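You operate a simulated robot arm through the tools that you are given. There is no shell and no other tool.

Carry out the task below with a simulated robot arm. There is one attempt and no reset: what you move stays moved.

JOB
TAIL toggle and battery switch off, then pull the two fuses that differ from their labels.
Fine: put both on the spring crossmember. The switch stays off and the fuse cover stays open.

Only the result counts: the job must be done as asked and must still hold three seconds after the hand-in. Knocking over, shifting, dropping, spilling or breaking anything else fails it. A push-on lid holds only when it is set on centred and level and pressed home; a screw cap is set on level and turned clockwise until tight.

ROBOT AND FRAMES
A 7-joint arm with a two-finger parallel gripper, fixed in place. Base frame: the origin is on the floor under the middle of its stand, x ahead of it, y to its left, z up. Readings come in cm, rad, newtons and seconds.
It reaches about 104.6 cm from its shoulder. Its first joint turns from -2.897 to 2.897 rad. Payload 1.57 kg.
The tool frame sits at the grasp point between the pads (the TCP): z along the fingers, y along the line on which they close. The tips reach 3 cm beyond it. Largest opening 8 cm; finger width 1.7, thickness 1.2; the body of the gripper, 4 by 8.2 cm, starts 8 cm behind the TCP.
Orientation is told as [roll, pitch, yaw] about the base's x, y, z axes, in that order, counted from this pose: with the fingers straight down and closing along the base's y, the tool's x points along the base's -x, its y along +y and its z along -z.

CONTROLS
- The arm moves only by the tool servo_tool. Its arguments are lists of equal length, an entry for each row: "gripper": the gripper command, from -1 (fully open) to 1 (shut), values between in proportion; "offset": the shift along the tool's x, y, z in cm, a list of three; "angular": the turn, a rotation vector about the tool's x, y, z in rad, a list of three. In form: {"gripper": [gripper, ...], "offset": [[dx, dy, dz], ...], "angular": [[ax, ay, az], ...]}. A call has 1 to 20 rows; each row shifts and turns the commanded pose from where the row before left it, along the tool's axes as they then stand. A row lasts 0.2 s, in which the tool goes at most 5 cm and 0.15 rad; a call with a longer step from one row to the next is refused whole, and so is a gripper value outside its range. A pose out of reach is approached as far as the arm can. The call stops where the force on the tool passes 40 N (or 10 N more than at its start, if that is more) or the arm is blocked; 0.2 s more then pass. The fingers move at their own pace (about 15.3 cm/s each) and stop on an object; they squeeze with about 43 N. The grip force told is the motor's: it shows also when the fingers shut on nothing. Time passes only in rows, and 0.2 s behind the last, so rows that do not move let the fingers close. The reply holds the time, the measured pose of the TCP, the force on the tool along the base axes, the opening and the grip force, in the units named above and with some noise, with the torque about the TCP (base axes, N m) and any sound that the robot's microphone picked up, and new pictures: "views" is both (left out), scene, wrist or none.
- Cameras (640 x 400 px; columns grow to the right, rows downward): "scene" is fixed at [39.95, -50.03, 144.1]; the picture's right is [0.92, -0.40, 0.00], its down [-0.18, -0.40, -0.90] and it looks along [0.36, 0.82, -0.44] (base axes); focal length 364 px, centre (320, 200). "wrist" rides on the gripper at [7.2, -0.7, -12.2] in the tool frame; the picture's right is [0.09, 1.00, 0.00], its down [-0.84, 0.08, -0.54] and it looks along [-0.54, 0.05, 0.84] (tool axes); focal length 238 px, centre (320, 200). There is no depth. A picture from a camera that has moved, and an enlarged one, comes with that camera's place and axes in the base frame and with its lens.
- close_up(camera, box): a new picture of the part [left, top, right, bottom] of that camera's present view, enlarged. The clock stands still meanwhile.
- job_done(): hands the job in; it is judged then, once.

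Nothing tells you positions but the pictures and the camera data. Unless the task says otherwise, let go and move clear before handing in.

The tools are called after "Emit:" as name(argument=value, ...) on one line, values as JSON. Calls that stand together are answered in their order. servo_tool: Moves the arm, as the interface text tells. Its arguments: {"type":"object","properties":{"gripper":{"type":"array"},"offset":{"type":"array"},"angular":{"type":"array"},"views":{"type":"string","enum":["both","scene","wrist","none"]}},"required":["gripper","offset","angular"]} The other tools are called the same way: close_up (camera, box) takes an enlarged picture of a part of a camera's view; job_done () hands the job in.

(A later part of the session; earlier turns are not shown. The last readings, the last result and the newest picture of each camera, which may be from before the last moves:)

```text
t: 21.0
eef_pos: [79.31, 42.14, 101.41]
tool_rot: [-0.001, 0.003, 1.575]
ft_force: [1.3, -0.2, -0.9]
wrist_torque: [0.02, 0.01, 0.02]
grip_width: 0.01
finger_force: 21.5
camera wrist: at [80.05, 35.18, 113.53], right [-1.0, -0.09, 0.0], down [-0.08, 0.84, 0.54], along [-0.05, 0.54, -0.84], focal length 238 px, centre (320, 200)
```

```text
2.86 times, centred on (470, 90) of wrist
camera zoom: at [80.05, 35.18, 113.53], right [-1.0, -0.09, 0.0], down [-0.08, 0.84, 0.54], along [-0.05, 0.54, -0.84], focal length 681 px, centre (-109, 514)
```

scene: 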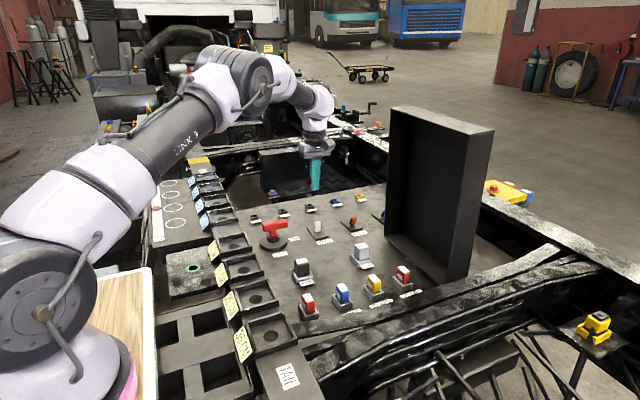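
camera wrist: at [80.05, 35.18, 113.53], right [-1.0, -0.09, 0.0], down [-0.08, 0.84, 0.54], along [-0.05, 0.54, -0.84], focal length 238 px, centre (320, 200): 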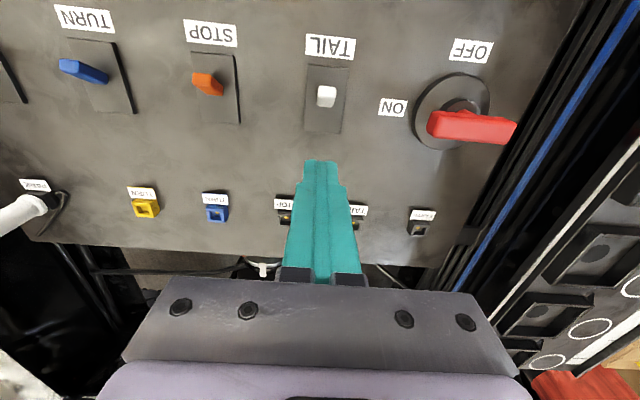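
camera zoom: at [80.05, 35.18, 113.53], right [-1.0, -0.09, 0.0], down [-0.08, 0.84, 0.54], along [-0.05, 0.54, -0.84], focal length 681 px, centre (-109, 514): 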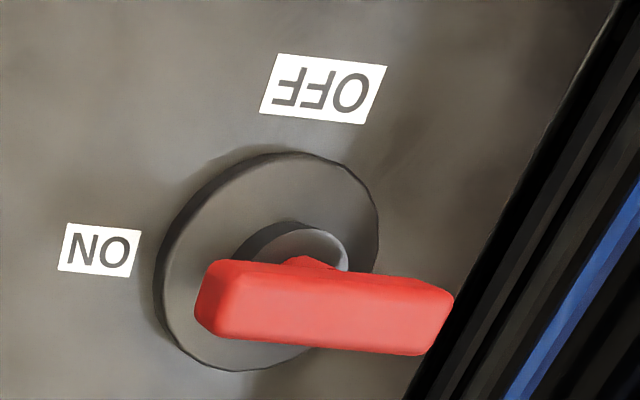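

The TAIL toggle now sits leaning -y, so it's off. Next is the battery switch: its red bar lies along x pointing at ON, centred at about (64.7, 40, 90.6). I'll level to yaw 0, open the fingers and move above it.

Emit:
servo_tool(gripper=[1, 1, 1, 1, 1, 1, 1, 1, 1, 1, 1, -1, -1, -1, -1, -1, -1], offset=[[0, 0, -0.5], [0, 0, 0], [0, 0, 0], [0, 0, 0], [0, 0, 0], [0, 0, 0], [0, 0, 0], [0, 0, 0], [0, 0, 0], [0, 0, 0], [0, 0, 0], [2.45, -0.37, 0.3], [2.45, -0.37, 0.3], [2.45, -0.37, 0.3], [2.45, -0.37, 0.3], [2.45, -0.37, 0.3], [2.45, -0.37, 0.3]], angular=[[0, 0, 0.1432], [0, 0, 0.1432], [0, 0, 0.1432], [0, 0, 0.1432], [0, 0, 0.1432], [0, 0, 0.1432], [0, 0, 0.1432], [0, 0, 0.1432], [0, 0, 0.1432], [0, 0, 0.1432], [0, 0, 0.1432], [0, 0, 0], [0, 0, 0], [0, 0, 0], [0, 0, 0], [0, 0, 0], [0, 0, 0]], views="both")

```text
t: 24.6
eef_pos: [64.68, 39.92, 100.13]
tool_rot: [-0.003, 0.0, -0.002]
ft_force: [-0.7, 0.1, -0.6]
wrist_torque: [0.01, 0.0, -0.02]
grip_width: 8.02
finger_force: 0.0
camera wrist: at [57.43, 39.34, 112.34], right [-0.09, 1.0, 0.0], down [0.84, 0.08, 0.54], along [0.54, 0.05, -0.84], focal length 238 px, centre (320, 200)
```

scene: 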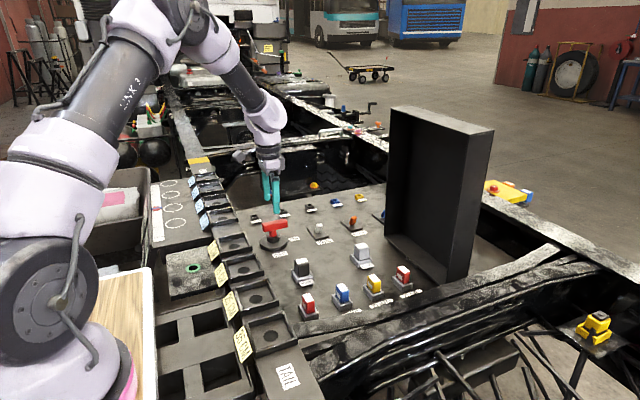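
wrist: 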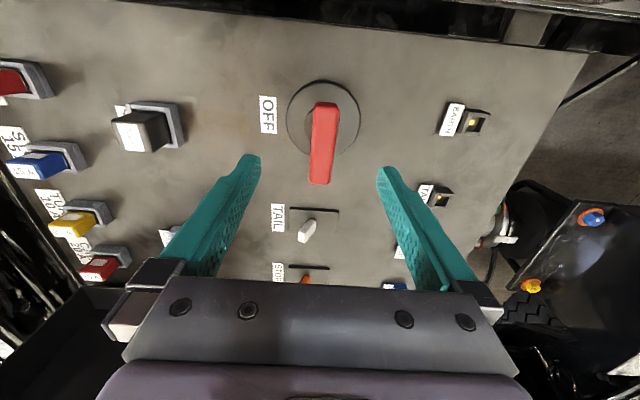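

The bar sits centred between the open fingers. I'll lower around it and close on its sides.

Emit:
servo_tool(gripper=[-1, -1, -1, -1, -1, 1, 1, 1], offset=[[0, 0.15, 2.1], [0, 0, 2.1], [0, 0, 2.1], [0, 0, 2.0], [0, 0, 0], [0, 0, 0], [0, 0, 0], [0, 0, 0]], angular=[[0, 0, 0], [0, 0, 0], [0, 0, 0], [0, 0, 0], [0, 0, 0], [0, 0, 0], [0, 0, 0], [0, 0, 0]], views="both")

Emit:
close_up(camera="scene", box=[235, 190, 315, 255])

```text
t: 26.4
eef_pos: [64.65, 40.23, 91.93]
tool_rot: [-0.002, 0.0, -0.001]
ft_force: [0.2, -1.3, -2.6]
wrist_torque: [0.51, -0.02, 0.0]
grip_width: 2.18
finger_force: 34.5
camera wrist: at [57.47, 39.65, 104.06], right [-0.09, 1.0, 0.0], down [0.84, 0.08, 0.54], along [0.54, 0.05, -0.84], focal length 238 px, centre (320, 200)
```

scene: 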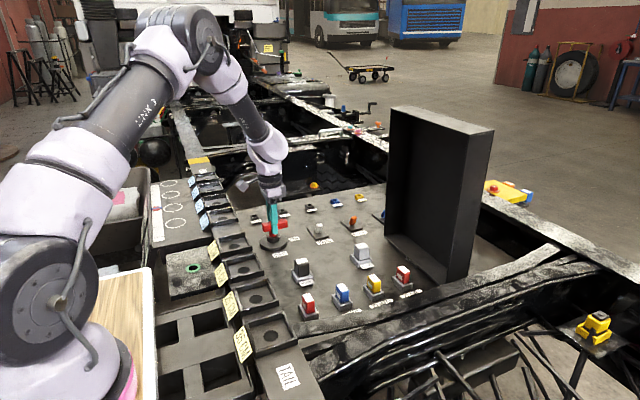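
wrist: 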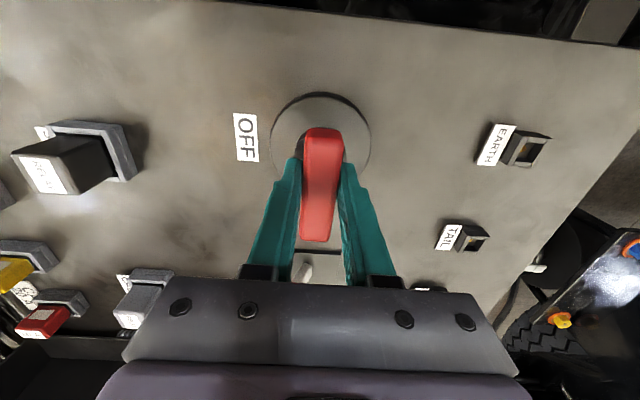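

```text
6.15 times, centred on (275, 222) of scene
camera zoom: at [39.95, -50.03, 144.1], right [0.92, -0.4, 0.0], down [-0.18, -0.4, -0.9], along [0.36, 0.82, -0.44], focal length 2237 px, centre (597, 62)
```

zoom: 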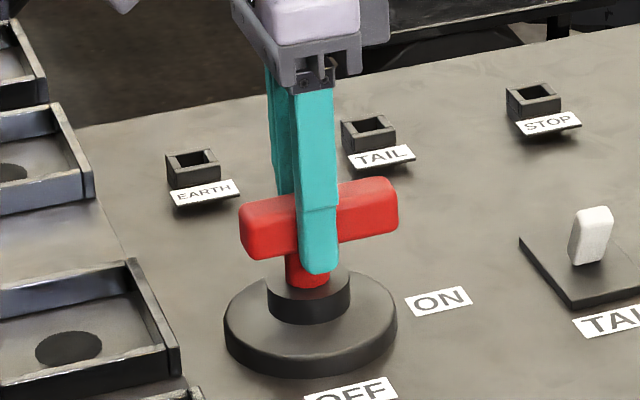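

I have the bar gripped, 2.2 cm wide. I'll start turning it clockwise from above, from ON at +x toward OFF at -y, and watch the torque.

Emit:
servo_tool(gripper=[1, 1, 1, 1], offset=[[0, 0, 0], [0, 0, 0], [0, 0, 0], [0, 0, 0]], angular=[[0, 0, 0.1], [0, 0, 0.1], [0, 0, 0.1], [0, 0, 0.1]], views="both")

Emit:
close_up(camera="scene", box=[235, 190, 315, 255])

```text
t: 27.4
eef_pos: [64.66, 40.26, 91.94]
tool_rot: [0.0, 0.0, -0.402]
ft_force: [-2.8, -3.9, -1.9]
wrist_torque: [0.14, -1.01, 0.0]
grip_width: 2.19
finger_force: 34.6
heard: click
camera wrist: at [57.78, 42.45, 104.06], right [0.31, 0.95, 0.0], down [0.8, -0.26, 0.54], along [0.52, -0.17, -0.84], focal length 238 px, centre (320, 200)
```

scene: 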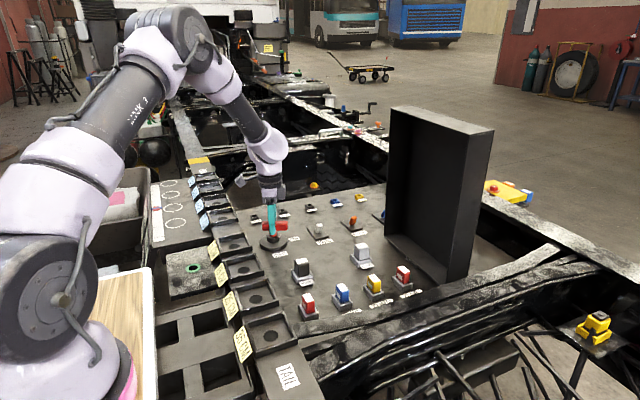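
wrist: 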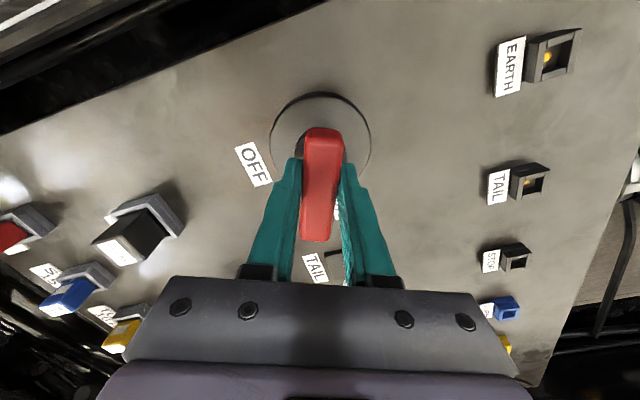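

```text
6.15 times, centred on (275, 222) of scene
camera zoom: at [39.95, -50.03, 144.1], right [0.92, -0.4, 0.0], down [-0.18, -0.4, -0.9], along [0.36, 0.82, -0.44], focal length 2237 px, centre (597, 62)
```

zoom: 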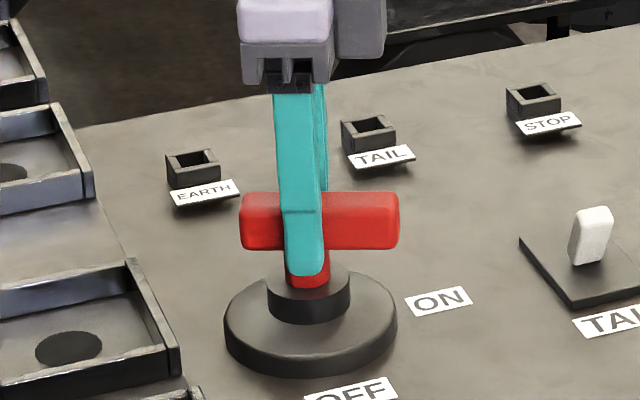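

The bar follows the gripper easily, and a click came at about 0.4 rad. I'll continue the turn to 90°.

Emit:
servo_tool(gripper=[1, 1, 1, 1, 1, 1, 1, 1, 1, 1], offset=[[0, 0, 0], [0, 0, 0], [0, 0, 0], [0, 0, 0], [0, 0, 0], [0, 0, 0], [0, 0, 0], [0, 0, 0], [0, 0, 0], [0, 0, 0]], angular=[[0, 0, 0.115], [0, 0, 0.115], [0, 0, 0.115], [0, 0, 0.115], [0, 0, 0.115], [0, 0, 0.115], [0, 0, 0.115], [0, 0, 0.115], [0, 0, 0.115], [0, 0, 0.115]], views="both")

Emit:
close_up(camera="scene", box=[235, 190, 315, 255])

```text
t: 29.6
eef_pos: [64.66, 40.04, 91.85]
tool_rot: [-0.002, -0.001, -1.553]
ft_force: [-17.4, -16.4, 14.4]
wrist_torque: [-0.93, 0.29, 0.05]
grip_width: 2.19
finger_force: 35.9
camera wrist: at [63.71, 47.33, 104.04], right [0.99, 0.11, 0.0], down [0.09, -0.83, 0.54], along [0.06, -0.54, -0.84], focal length 238 px, centre (320, 200)
```

scene: 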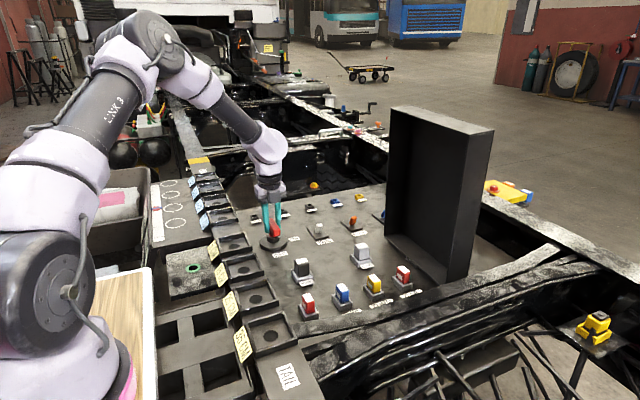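
wrist: 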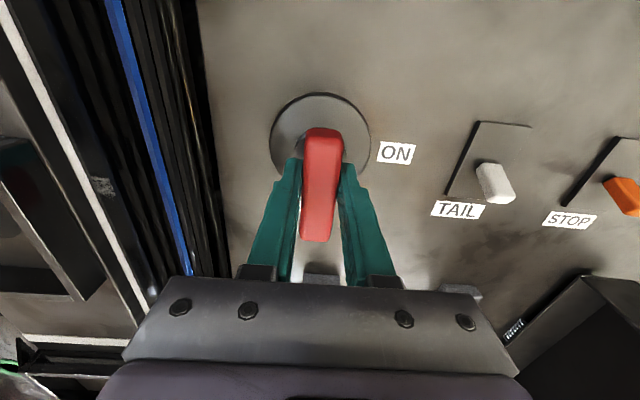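

```text
6.15 times, centred on (275, 222) of scene
camera zoom: at [39.95, -50.03, 144.1], right [0.92, -0.4, 0.0], down [-0.18, -0.4, -0.9], along [0.36, 0.82, -0.44], focal length 2237 px, centre (597, 62)
```

zoom: 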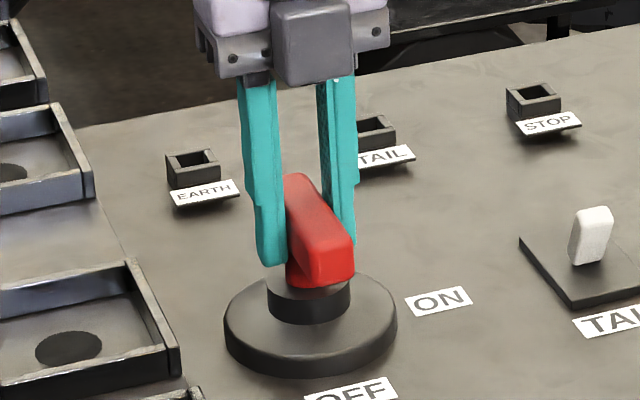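

The bar now points at OFF along -y. I'll nudge it a touch further, open part way and rise to verify.

Emit:
servo_tool(gripper=[1, 0, 0, 0, 0, 0, 0, 0, 0, 0], offset=[[0, 0, 0], [0, 0, 0], [0, 0, 0], [0, 0, 0], [0, 0, -1], [0, 0, -2], [0, 0, -3], [0, 0, -3], [0, 0, -3], [0, 0, -3]], angular=[[0, 0, 0.04], [0, 0, 0], [0, 0, 0], [0, 0, 0], [0, 0, 0], [0, 0, 0], [0, 0, 0], [0, 0, 0], [0, 0, 0], [0, 0, 0]], views="both")

Emit:
close_up(camera="scene", box=[235, 190, 315, 255])

Emit:
close_up(camera="wrist", box=[220, 60, 580, 260])

```text
t: 31.8
eef_pos: [64.67, 40.31, 106.87]
tool_rot: [-0.001, -0.004, -1.592]
ft_force: [0.2, 0.5, 0.4]
wrist_torque: [-0.03, 0.01, 0.02]
grip_width: 3.99
finger_force: 0.1
camera wrist: at [64.09, 47.65, 118.95], right [1.0, 0.07, 0.0], down [0.06, -0.84, 0.54], along [0.04, -0.54, -0.84], focal length 238 px, centre (320, 200)
```

scene: 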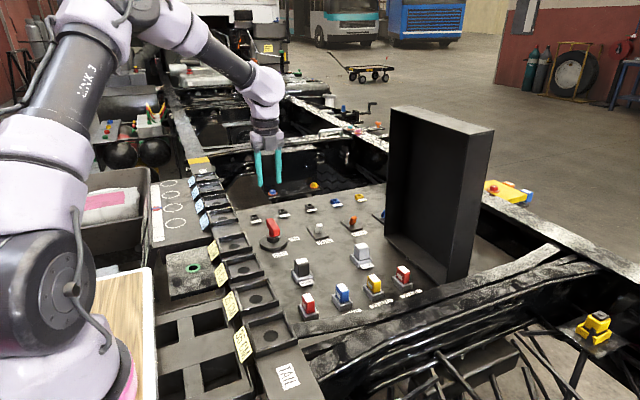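
wrist: 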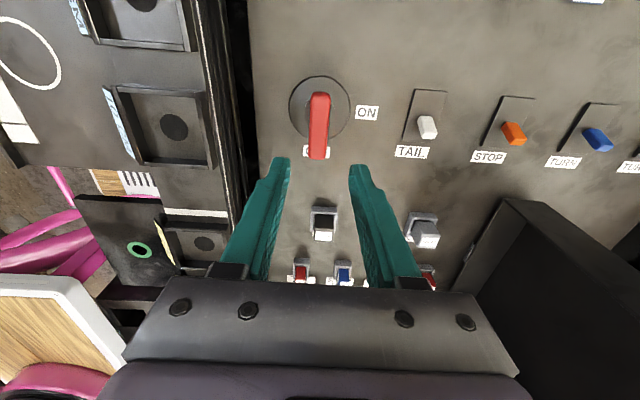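

```text
6.15 times, centred on (275, 222) of scene
camera zoom: at [39.95, -50.03, 144.1], right [0.92, -0.4, 0.0], down [-0.18, -0.4, -0.9], along [0.36, 0.82, -0.44], focal length 2237 px, centre (597, 62)
```

zoom: 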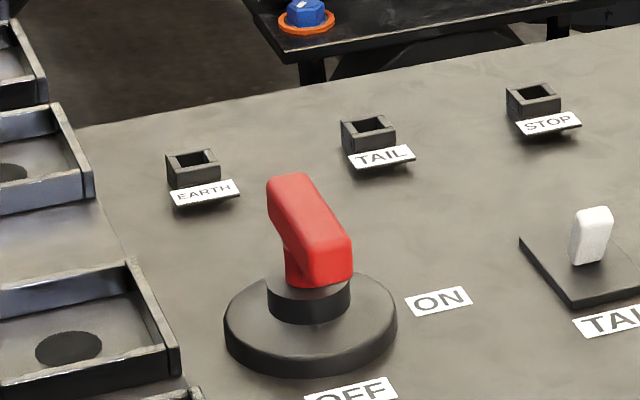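

```text
1.78 times, centred on (400, 160) of wrist
camera zoom: at [64.09, 47.65, 118.95], right [1.0, 0.07, 0.0], down [0.06, -0.84, 0.54], along [0.04, -0.54, -0.84], focal length 424 px, centre (178, 271)
```

zoom: 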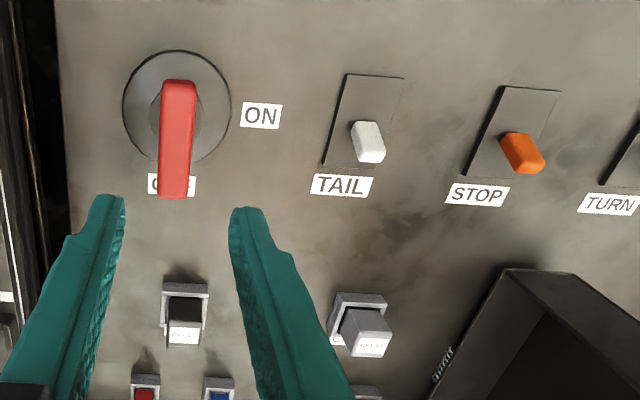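

Both switches read off: the bar points at OFF and TAIL leans like the others. Now I'll return to yaw 0 and go over the fuses to study the TURN and CAB fuses and the crossmember beside them.

Emit:
servo_tool(gripper=[-1, -1, -1, -1, -1, -1, -1, -1, -1, -1, -1, -1, -1, -1, -1, -1, -1, -1, -1, -1], offset=[[0, 0, 0], [0, 0, 0], [0, 0, 0], [0, 0, 0], [0, 0, 0], [0, 0, 0], [0, 0, 0], [0, 0, 0], [0, 0, 0], [0, 0, 0], [0, 0, 0], [-0.5, -3.6, -0.3], [-0.5, -3.6, -0.3], [-0.5, -3.6, -0.3], [-0.5, -3.6, -0.3], [-0.5, -3.6, -0.3], [-0.5, -3.6, -0.3], [-0.5, -3.6, -0.3], [-0.5, -3.6, -0.3], [-0.5, -3.6, -0.3]], angular=[[0, 0, -0.1447], [0, 0, -0.1447], [0, 0, -0.1447], [0, 0, -0.1447], [0, 0, -0.1447], [0, 0, -0.1447], [0, 0, -0.1447], [0, 0, -0.1447], [0, 0, -0.1447], [0, 0, -0.1447], [0, 0, -0.1447], [0, 0, 0], [0, 0, 0], [0, 0, 0], [0, 0, 0], [0, 0, 0], [0, 0, 0], [0, 0, 0], [0, 0, 0], [0, 0, 0]], views="both")

```text
t: 36.0
eef_pos: [69.45, 8.04, 109.35]
tool_rot: [-0.001, -0.001, 0.001]
ft_force: [0.2, 0.9, 0.3]
wrist_torque: [-0.04, 0.0, 0.0]
grip_width: 7.99
finger_force: 0.1
camera wrist: at [62.17, 7.39, 121.49], right [-0.09, 1.0, 0.0], down [0.84, 0.08, 0.54], along [0.54, 0.05, -0.84], focal length 238 px, centre (320, 200)
```

scene: 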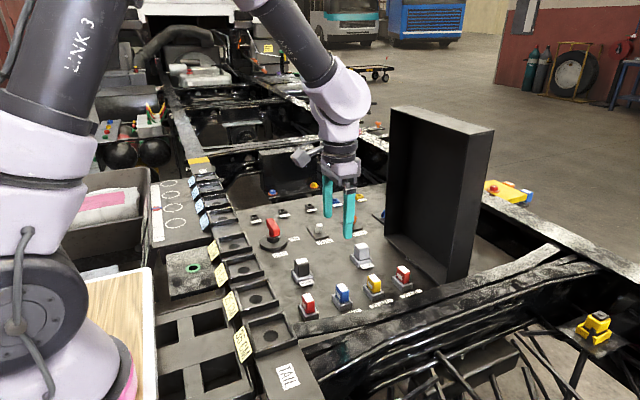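
wrist: 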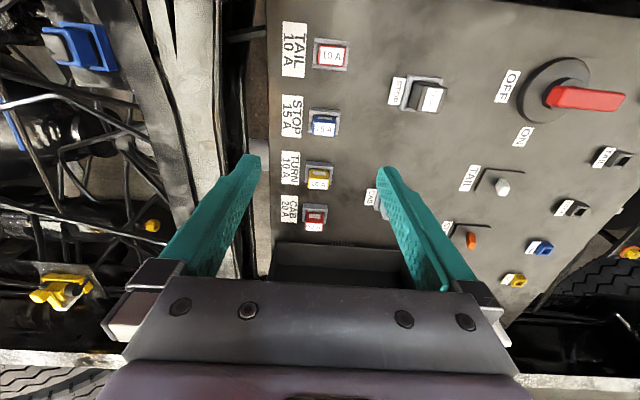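

Emit:
close_up(camera="wrist", box=[90, 0, 350, 250])

Emit:
close_up(camera="wrist", box=[260, 120, 360, 250])

Emit:
close_up(camera="scene", box=[290, 230, 490, 370])

```text
1.60 times, centred on (220, 125) of wrist
camera zoom: at [62.17, 7.39, 121.49], right [-0.09, 1.0, 0.0], down [0.84, 0.08, 0.54], along [0.54, 0.05, -0.84], focal length 381 px, centre (480, 320)
```

zoom: 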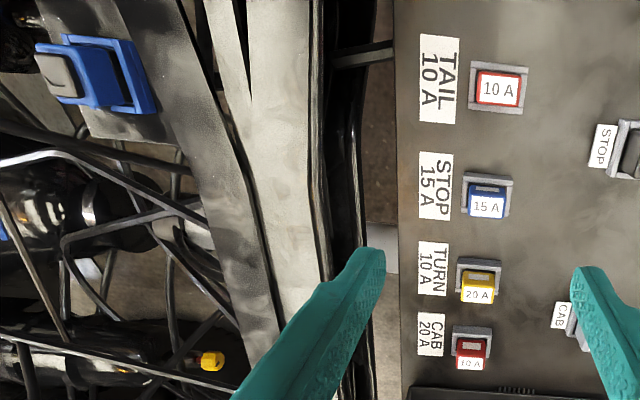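

```text
3.08 times, centred on (310, 185) of wrist
camera zoom: at [62.17, 7.39, 121.49], right [-0.09, 1.0, 0.0], down [0.84, 0.08, 0.54], along [0.54, 0.05, -0.84], focal length 733 px, centre (351, 246)
```

zoom: 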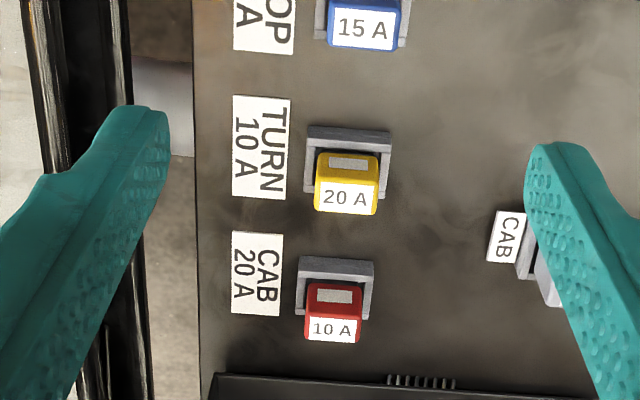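

```text
2.86 times, centred on (390, 300) of scene
camera zoom: at [39.95, -50.03, 144.1], right [0.92, -0.4, 0.0], down [-0.18, -0.4, -0.9], along [0.36, 0.82, -0.44], focal length 1039 px, centre (120, -86)
```

zoom: 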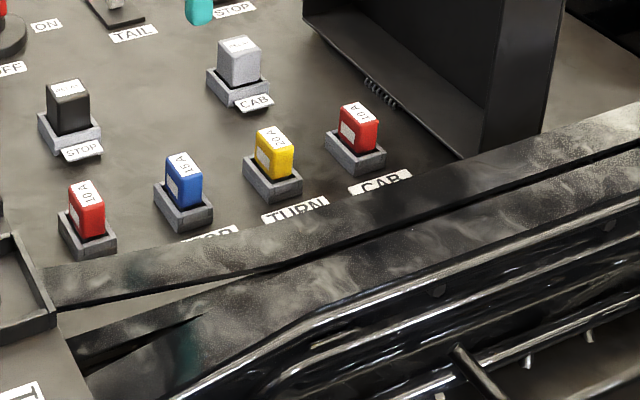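

The beam's top is at about z≈92.5, with its panel-side edge near y≈-3.6. I'll move directly over it to get its exact flange geometry.

Emit:
servo_tool(gripper=[-1, -1, -1, -1, -1, -1], offset=[[0.6, -2.7, -0.6], [0.6, -2.7, -0.6], [0.6, -2.7, -0.6], [0.6, -2.7, -0.6], [0.6, -2.7, -0.6], [0.5, -2.7, -0.6]], angular=[[0, 0, 0], [0, 0, 0], [0, 0, 0], [0, 0, 0], [0, 0, 0], [0, 0, 0]], views="both")

Emit:
close_up(camera="wrist", box=[200, 0, 460, 280])

```text
t: 37.4
eef_pos: [65.7, -8.52, 113.09]
tool_rot: [-0.001, -0.001, 0.002]
ft_force: [0.0, -0.6, -0.3]
wrist_torque: [-0.02, -0.01, -0.02]
grip_width: 7.98
finger_force: 0.0
camera wrist: at [58.45, -9.03, 125.3], right [-0.09, 1.0, 0.0], down [0.84, 0.08, 0.54], along [0.54, 0.05, -0.84], focal length 238 px, centre (320, 200)
```

scene: 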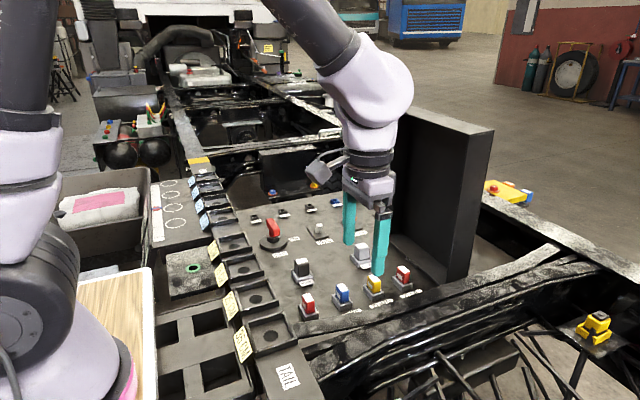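
wrist: 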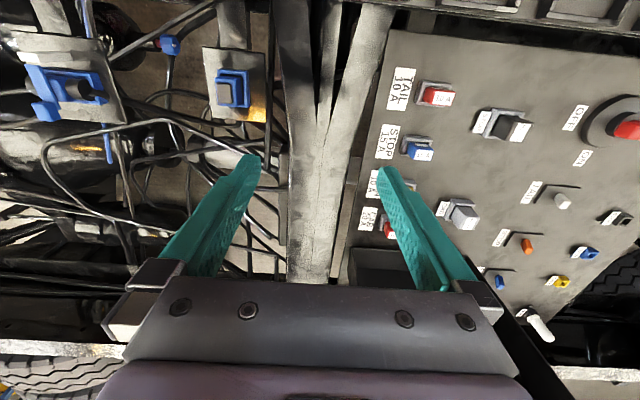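

```text
1.43 times, centred on (330, 140) of wrist
camera zoom: at [58.45, -9.03, 125.3], right [-0.09, 1.0, 0.0], down [0.84, 0.08, 0.54], along [0.54, 0.05, -0.84], focal length 340 px, centre (306, 286)
```

zoom: 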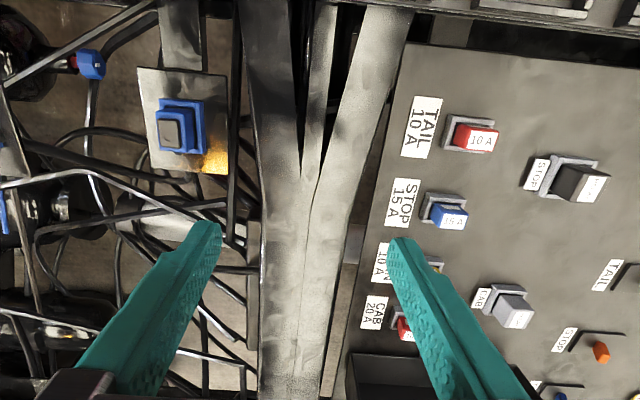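

Emit:
close_up(camera="scene", box=[300, 250, 560, 400])

Emit:
close_up(camera="scene", box=[360, 260, 480, 350])

Emit:
close_up(camera="wrist", box=[270, 110, 400, 280])

```text
2.46 times, centred on (430, 325) of scene
camera zoom: at [39.95, -50.03, 144.1], right [0.92, -0.4, 0.0], down [-0.18, -0.4, -0.9], along [0.36, 0.82, -0.44], focal length 895 px, centre (49, -108)
```

zoom: 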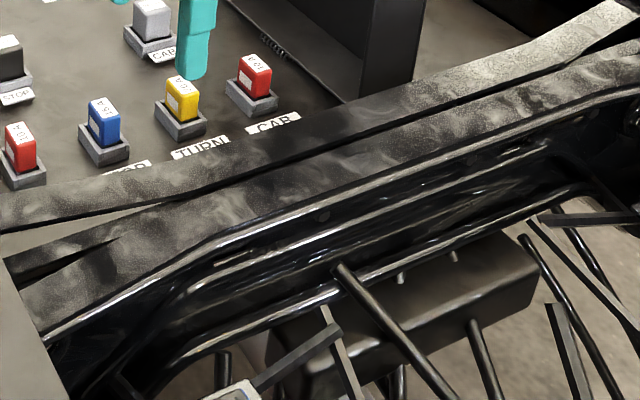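

```text
4.44 times, centred on (420, 305) of scene
camera zoom: at [39.95, -50.03, 144.1], right [0.92, -0.4, 0.0], down [-0.18, -0.4, -0.9], along [0.36, 0.82, -0.44], focal length 1616 px, centre (-124, -267)
```

zoom: 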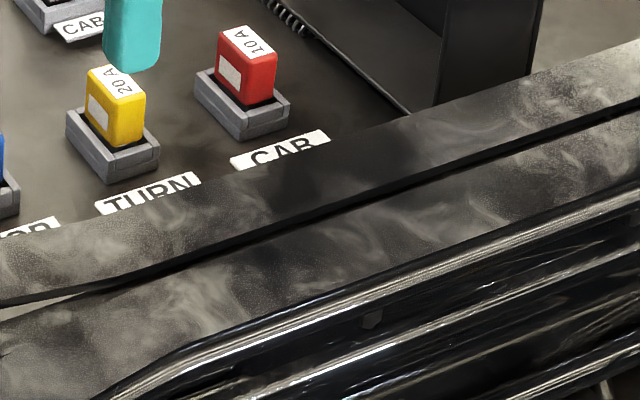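

```text
2.35 times, centred on (335, 195) of wrist
camera zoom: at [58.45, -9.03, 125.3], right [-0.09, 1.0, 0.0], down [0.84, 0.08, 0.54], along [0.54, 0.05, -0.84], focal length 561 px, centre (285, 212)
```

zoom: 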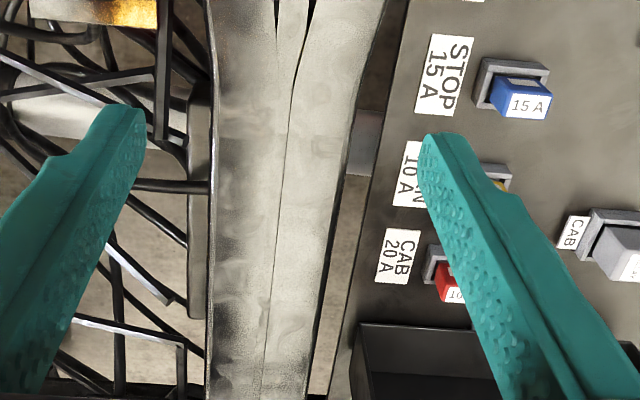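

The wide flat top of the beam spans roughly x 72–95 and y -12 to -3, with a seam near y≈-7.5. I'll touch it gently with closed fingertips to get its exact height before carrying anything there.

Emit:
servo_tool(gripper=[1, 1, 1, 1, 1, 1, 1, 1], offset=[[-2.4, -0.25, 2.0], [-2.4, -0.25, 2.0], [-2.4, -0.25, 2.0], [-2.4, -0.25, 2.0], [-2.4, -0.25, 2.0], [-2.3, -0.25, 2.0], [0, 0, 1.0], [0, 0, 1.0]], angular=[[0, 0, 0], [0, 0, 0], [0, 0, 0], [0, 0, 0], [0, 0, 0], [0, 0, 0], [0, 0, 0], [0, 0, 0]], views="both")

Emit:
close_up(camera="scene", box=[340, 230, 500, 350])

```text
t: 39.2
eef_pos: [80.01, -9.89, 99.4]
tool_rot: [-0.003, 0.0, 0.001]
ft_force: [1.4, -0.1, 0.0]
wrist_torque: [0.03, 0.0, 0.0]
grip_width: 0.02
finger_force: 21.0
camera wrist: at [72.89, -10.46, 111.52], right [-0.09, 1.0, 0.0], down [0.84, 0.08, 0.54], along [0.54, 0.05, -0.84], focal length 238 px, centre (320, 200)
```

scene: 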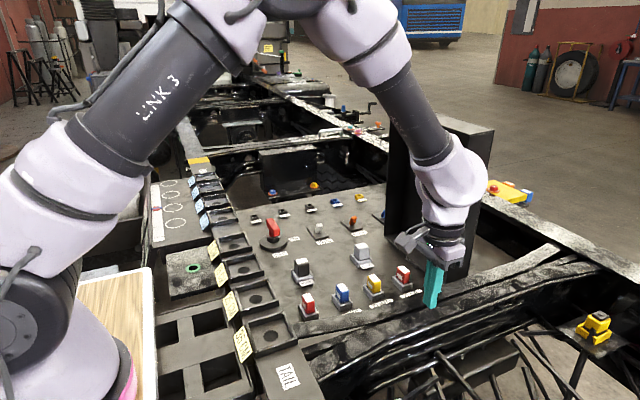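
wrist: 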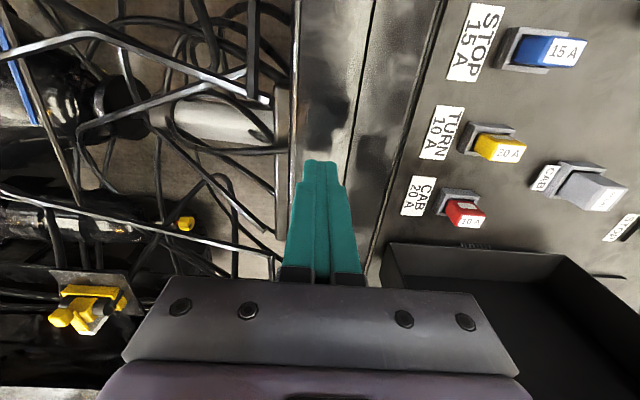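

```text
3.33 times, centred on (420, 290) of scene
camera zoom: at [39.95, -50.03, 144.1], right [0.92, -0.4, 0.0], down [-0.18, -0.4, -0.9], along [0.36, 0.82, -0.44], focal length 1212 px, centre (-13, -100)
```

zoom: 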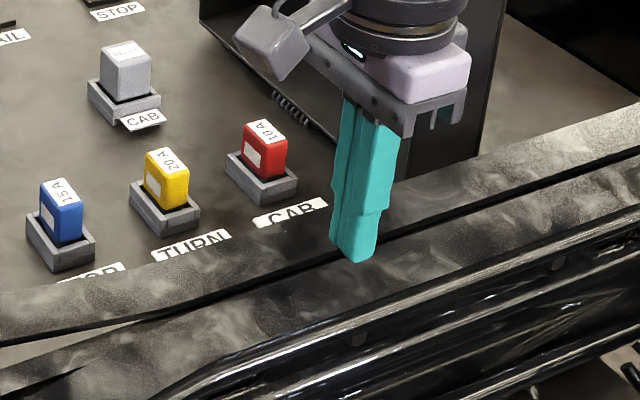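

The fingertips are above the left strip of the beam. I'll lower slowly until I feel contact.

Emit:
servo_tool(gripper=[1, 1, 1, 1, 1, 1, 1, 1, 1, 1], offset=[[0, 0, 0.25], [0, 0, 0.25], [0, 0, 0.25], [0, 0, 0.25], [0, 0, 0.25], [0, 0, 0.25], [0, 0, 0.25], [0, 0, 0.25], [0, 0, 0.25], [0, 0, 0.25]], angular=[[0, 0, 0], [0, 0, 0], [0, 0, 0], [0, 0, 0], [0, 0, 0], [0, 0, 0], [0, 0, 0], [0, 0, 0], [0, 0, 0], [0, 0, 0]], views="none")

```text
t: 41.4
eef_pos: [79.92, -9.82, 96.88]
tool_rot: [-0.003, 0.001, 0.0]
ft_force: [-0.1, 0.3, -0.1]
wrist_torque: [0.03, -0.01, 0.01]
grip_width: 0.0
finger_force: 20.5
```

Emit:
servo_tool(gripper=[1, 1, 1, 1, 1, 1, 1, 1], offset=[[0, 0, 0.25], [0, 0, 0.25], [0, 0, 0.25], [0, 0, 0.25], [0, 0, 0.25], [0, 0, 0.25], [0, 0, 0.25], [0, 0, 0.25]], angular=[[0, 0, 0], [0, 0, 0], [0, 0, 0], [0, 0, 0], [0, 0, 0], [0, 0, 0], [0, 0, 0], [0, 0, 0]], views="scene")

Emit:
close_up(camera="scene", box=[380, 260, 480, 340])

```text
t: 41.9
eef_pos: [79.99, -9.82, 96.79]
tool_rot: [-0.001, -0.005, -0.002]
ft_force: [-12.6, 0.5, 18.8]
wrist_torque: [0.02, 0.49, -0.07]
grip_width: 0.0
finger_force: 21.4
stopped in row 2: the force on the tool passed its limit at 46 N (the readings are from after the stop); the commanded pose is now the measured one
```

scene: 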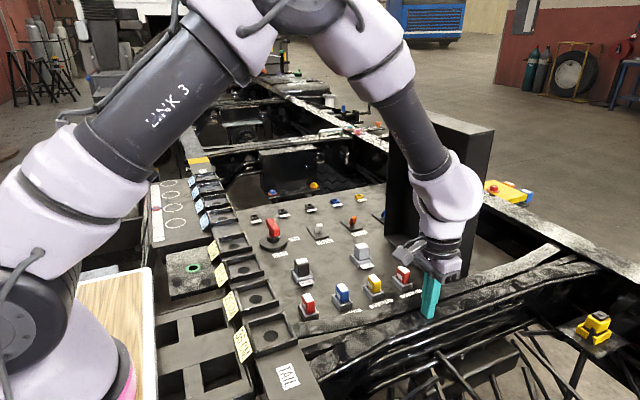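

```text
5.00 times, centred on (430, 300) of scene
camera zoom: at [39.95, -50.03, 144.1], right [0.92, -0.4, 0.0], down [-0.18, -0.4, -0.9], along [0.36, 0.82, -0.44], focal length 1818 px, centre (-230, -300)
```

zoom: 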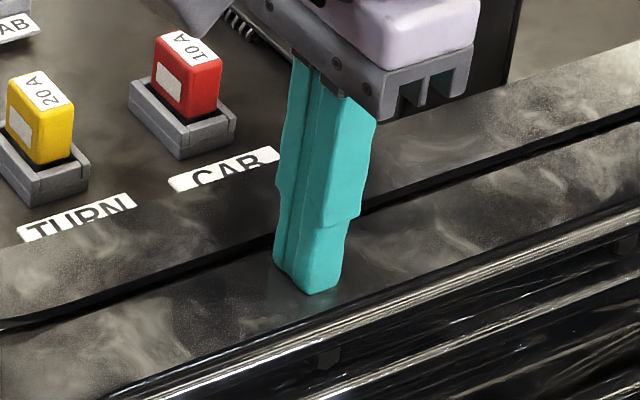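

Contact with the beam came at a tip height of z≈93.8, so the lower strip is flat there. Now I'll rise, open part way and move above the TURN fuse at about (80.2, 8.8).

Emit:
servo_tool(gripper=[1, 1, 1, -0.5, -0.5, -0.5, -0.5, -0.5, -0.5], offset=[[0, 0, -1.5], [0, 0, -2.5], [0, 0, -2.5], [0, 3.1, 0], [0, 3.1, 0], [0, 3.1, 0], [-0.2, 3.1, 0], [0, 3.1, 0], [0, 3.1, 0]], angular=[[0, 0, 0], [0, 0, 0], [0, 0, 0], [0, 0, 0], [0, 0, 0], [0, 0, 0], [0, 0, 0], [0, 0, 0], [0, 0, 0]], views="both")

Emit:
close_up(camera="wrist", box=[220, 80, 420, 260])

```text
t: 43.9
eef_pos: [80.42, 8.71, 103.19]
tool_rot: [-0.003, -0.001, -0.001]
ft_force: [0.4, -0.6, 0.3]
wrist_torque: [0.06, 0.02, 0.0]
grip_width: 5.98
finger_force: 0.2
camera wrist: at [73.09, 8.14, 115.24], right [-0.09, 1.0, 0.0], down [0.84, 0.08, 0.54], along [0.54, 0.05, -0.84], focal length 238 px, centre (320, 200)
```

scene: 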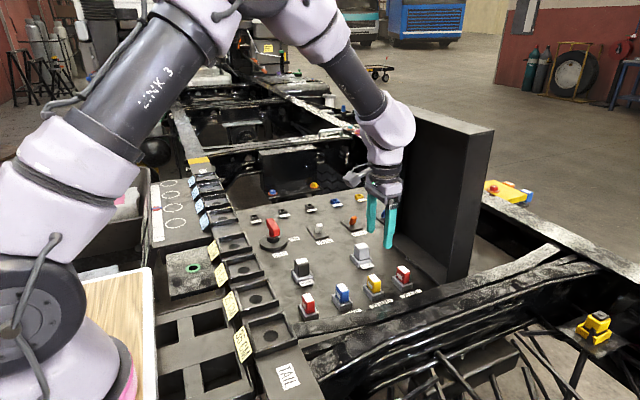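
wrist: 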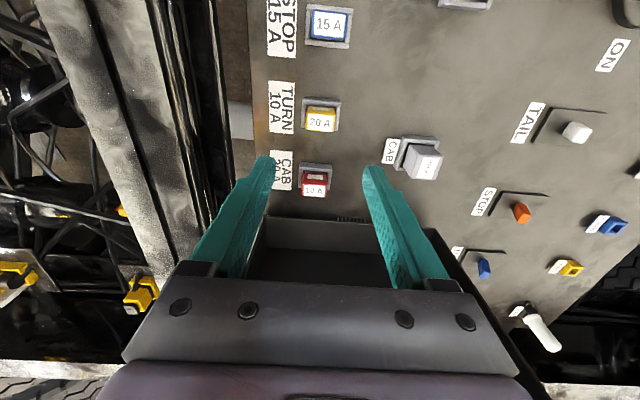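

```text
2.22 times, centred on (320, 170) of wrist
camera zoom: at [73.09, 8.14, 115.24], right [-0.09, 1.0, 0.0], down [0.84, 0.08, 0.54], along [0.54, 0.05, -0.84], focal length 530 px, centre (320, 267)
```

zoom: 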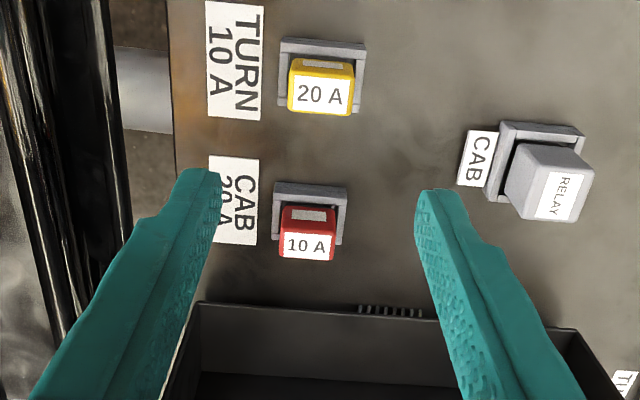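

The TURN fuse top is at about (80.0, 8.8). I'll align over it, lower so the tips stop just above the socket rim, and close.

Emit:
servo_tool(gripper=[-0.5, -0.5, -0.5, -0.5, -0.5, -0.5, -0.5, -0.5], offset=[[0.35, 0.1, 1.5], [0, 0, 2.5], [0, 0, 2.5], [0, 0, 2.5], [0, 0, 2.0], [0, 0, 1.5], [0, 0, 0.5], [0, 0, 0]], angular=[[0, 0, 0], [0, 0, 0], [0, 0, 0], [0, 0, 0], [0, 0, 0], [0, 0, 0], [0, 0, 0], [0, 0, 0]], views="both")

Emit:
close_up(camera="scene", box=[330, 250, 430, 320])

```text
t: 45.7
eef_pos: [79.88, 8.97, 90.2]
tool_rot: [-0.003, -0.003, -0.001]
ft_force: [0.6, 0.2, 0.0]
wrist_torque: [-0.02, 0.04, -0.03]
grip_width: 5.98
finger_force: 0.0
camera wrist: at [72.62, 8.37, 102.4], right [-0.09, 1.0, 0.0], down [0.84, 0.08, 0.54], along [0.54, 0.05, -0.84], focal length 238 px, centre (320, 200)
```

scene: 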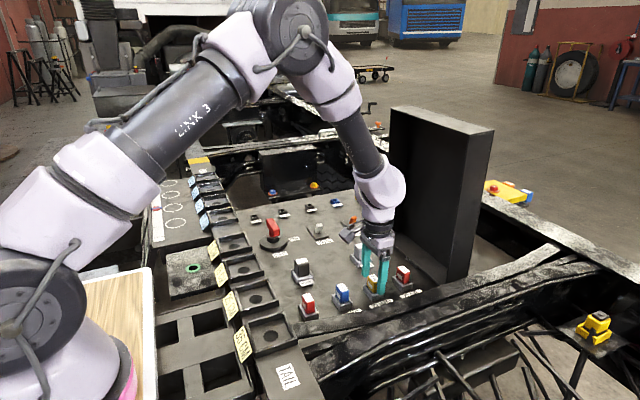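
wrist: 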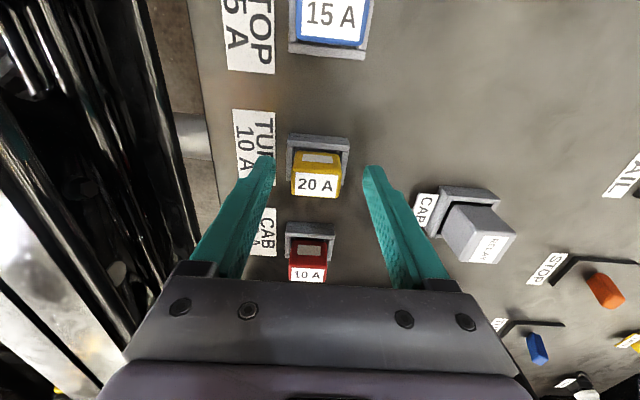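

```text
5.71 times, centred on (380, 285) of scene
camera zoom: at [39.95, -50.03, 144.1], right [0.92, -0.4, 0.0], down [-0.18, -0.4, -0.9], along [0.36, 0.82, -0.44], focal length 2077 px, centre (-23, -286)
```

zoom: 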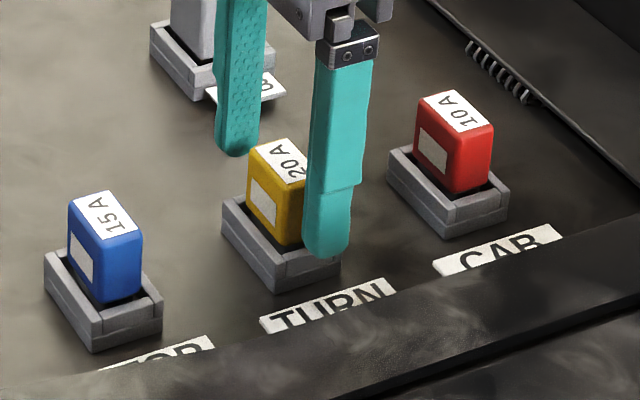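

Emit:
servo_tool(gripper=[-0.5, -0.5, 1, 1, 1], offset=[[-0.2, -0.1, 0.4], [0, 0, 0.4], [0, 0, 0], [0, 0, 0], [0, 0, 0]], angular=[[0, 0, 0], [0, 0, 0], [0, 0, 0], [0, 0, 0], [0, 0, 0]], views="both")

Emit:
close_up(camera="scene", box=[330, 250, 430, 320])

```text
t: 46.9
eef_pos: [80.01, 8.83, 89.45]
tool_rot: [-0.002, -0.001, 0.001]
ft_force: [0.4, -0.5, -1.2]
wrist_torque: [-0.01, 0.0, 0.02]
grip_width: 3.08
finger_force: 40.0
camera wrist: at [72.96, 8.22, 101.58], right [-0.09, 1.0, 0.0], down [0.84, 0.08, 0.54], along [0.54, 0.05, -0.84], focal length 238 px, centre (320, 200)
```

scene: 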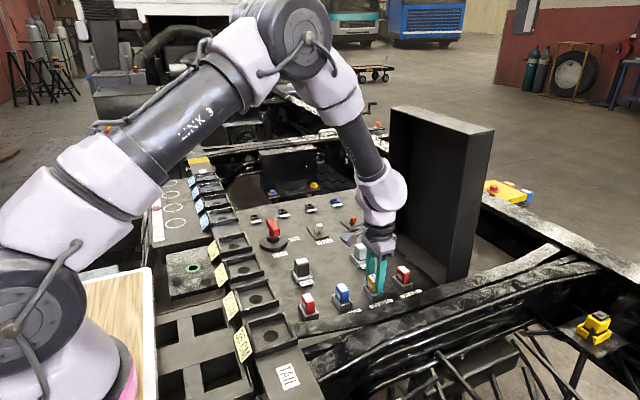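
wrist: 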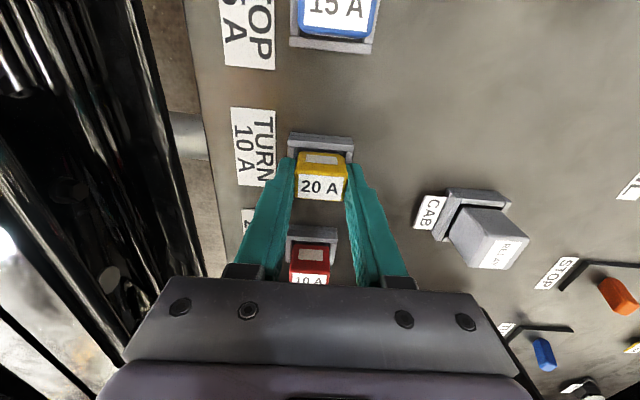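

```text
5.71 times, centred on (380, 285) of scene
camera zoom: at [39.95, -50.03, 144.1], right [0.92, -0.4, 0.0], down [-0.18, -0.4, -0.9], along [0.36, 0.82, -0.44], focal length 2077 px, centre (-23, -286)
```

zoom: 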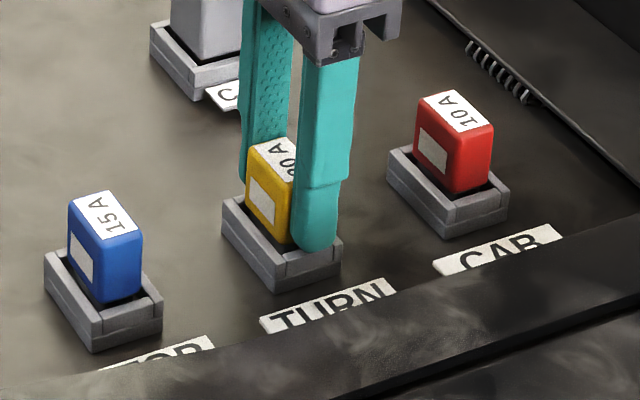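

Gripped, with a 3.08 cm opening and 40 N. I'll pull the fuse straight up in steps.

Emit:
servo_tool(gripper=[1, 1, 1, 1, 1, 1, 1, 1], offset=[[0, 0, -0.4], [0, 0, -0.4], [0, 0, -0.5], [0, 0, -0.7], [0, 0, -1.0], [0, 0, -2.0], [0, 0, -2.0], [0, 0, -2.0]], angular=[[0, 0, 0], [0, 0, 0], [0, 0, 0], [0, 0, 0], [0, 0, 0], [0, 0, 0], [0, 0, 0], [0, 0, 0]], views="both")

Emit:
close_up(camera="scene", box=[330, 220, 450, 320])

```text
t: 48.7
eef_pos: [80.11, 8.5, 98.44]
tool_rot: [-0.003, -0.003, 0.001]
ft_force: [0.4, -0.3, -0.3]
wrist_torque: [-0.02, 0.03, -0.02]
grip_width: 3.05
finger_force: 39.6
camera wrist: at [72.82, 8.05, 110.58], right [-0.09, 1.0, 0.0], down [0.84, 0.08, 0.54], along [0.54, 0.05, -0.84], focal length 238 px, centre (320, 200)
```

scene: 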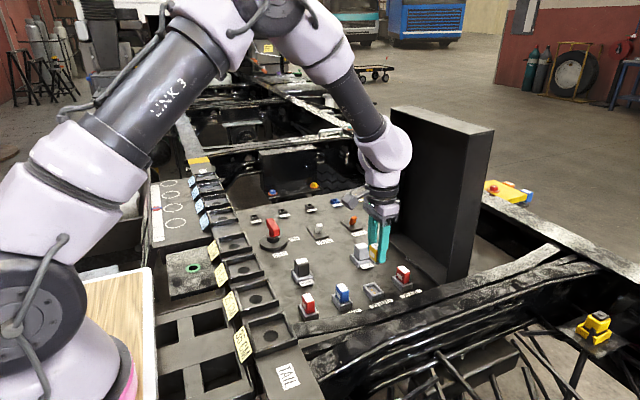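
wrist: 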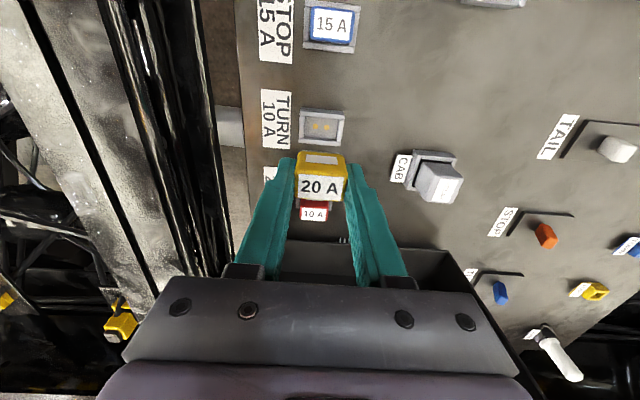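

```text
4.00 times, centred on (390, 270) of scene
camera zoom: at [39.95, -50.03, 144.1], right [0.92, -0.4, 0.0], down [-0.18, -0.4, -0.9], along [0.36, 0.82, -0.44], focal length 1454 px, centre (40, -80)
```

zoom: 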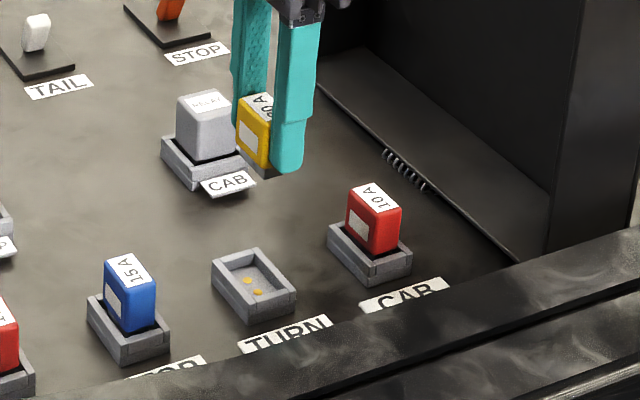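

Emit:
close_up(camera="scene", box=[360, 220, 410, 270])

Emit:
close_up(camera="wrist", box=[250, 80, 390, 240])

```text
8.00 times, centred on (385, 245) of scene
camera zoom: at [39.95, -50.03, 144.1], right [0.92, -0.4, 0.0], down [-0.18, -0.4, -0.9], along [0.36, 0.82, -0.44], focal length 2908 px, centre (-200, -160)
```

zoom: 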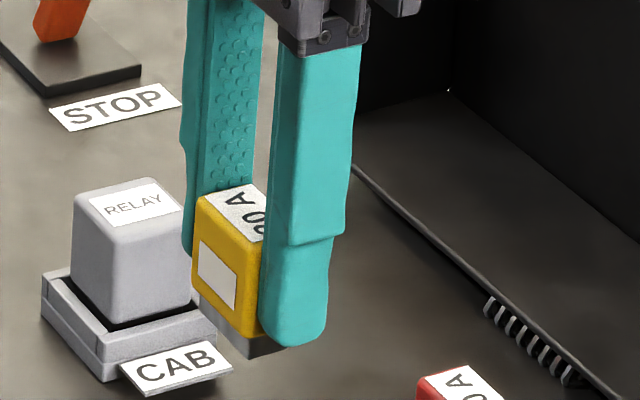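

```text
2.50 times, centred on (320, 160) of wrist
camera zoom: at [72.82, 8.05, 110.58], right [-0.09, 1.0, 0.0], down [0.84, 0.08, 0.54], along [0.54, 0.05, -0.84], focal length 596 px, centre (320, 300)
```

zoom: 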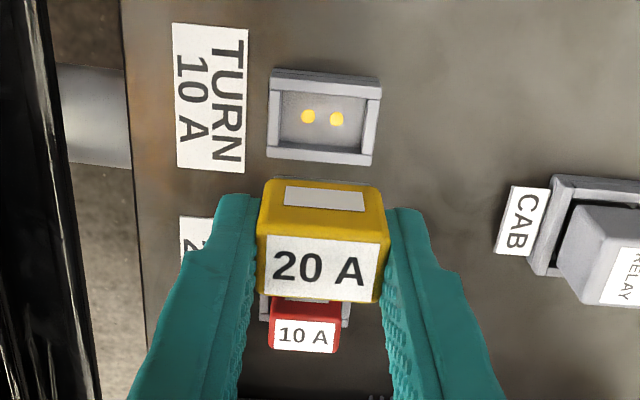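

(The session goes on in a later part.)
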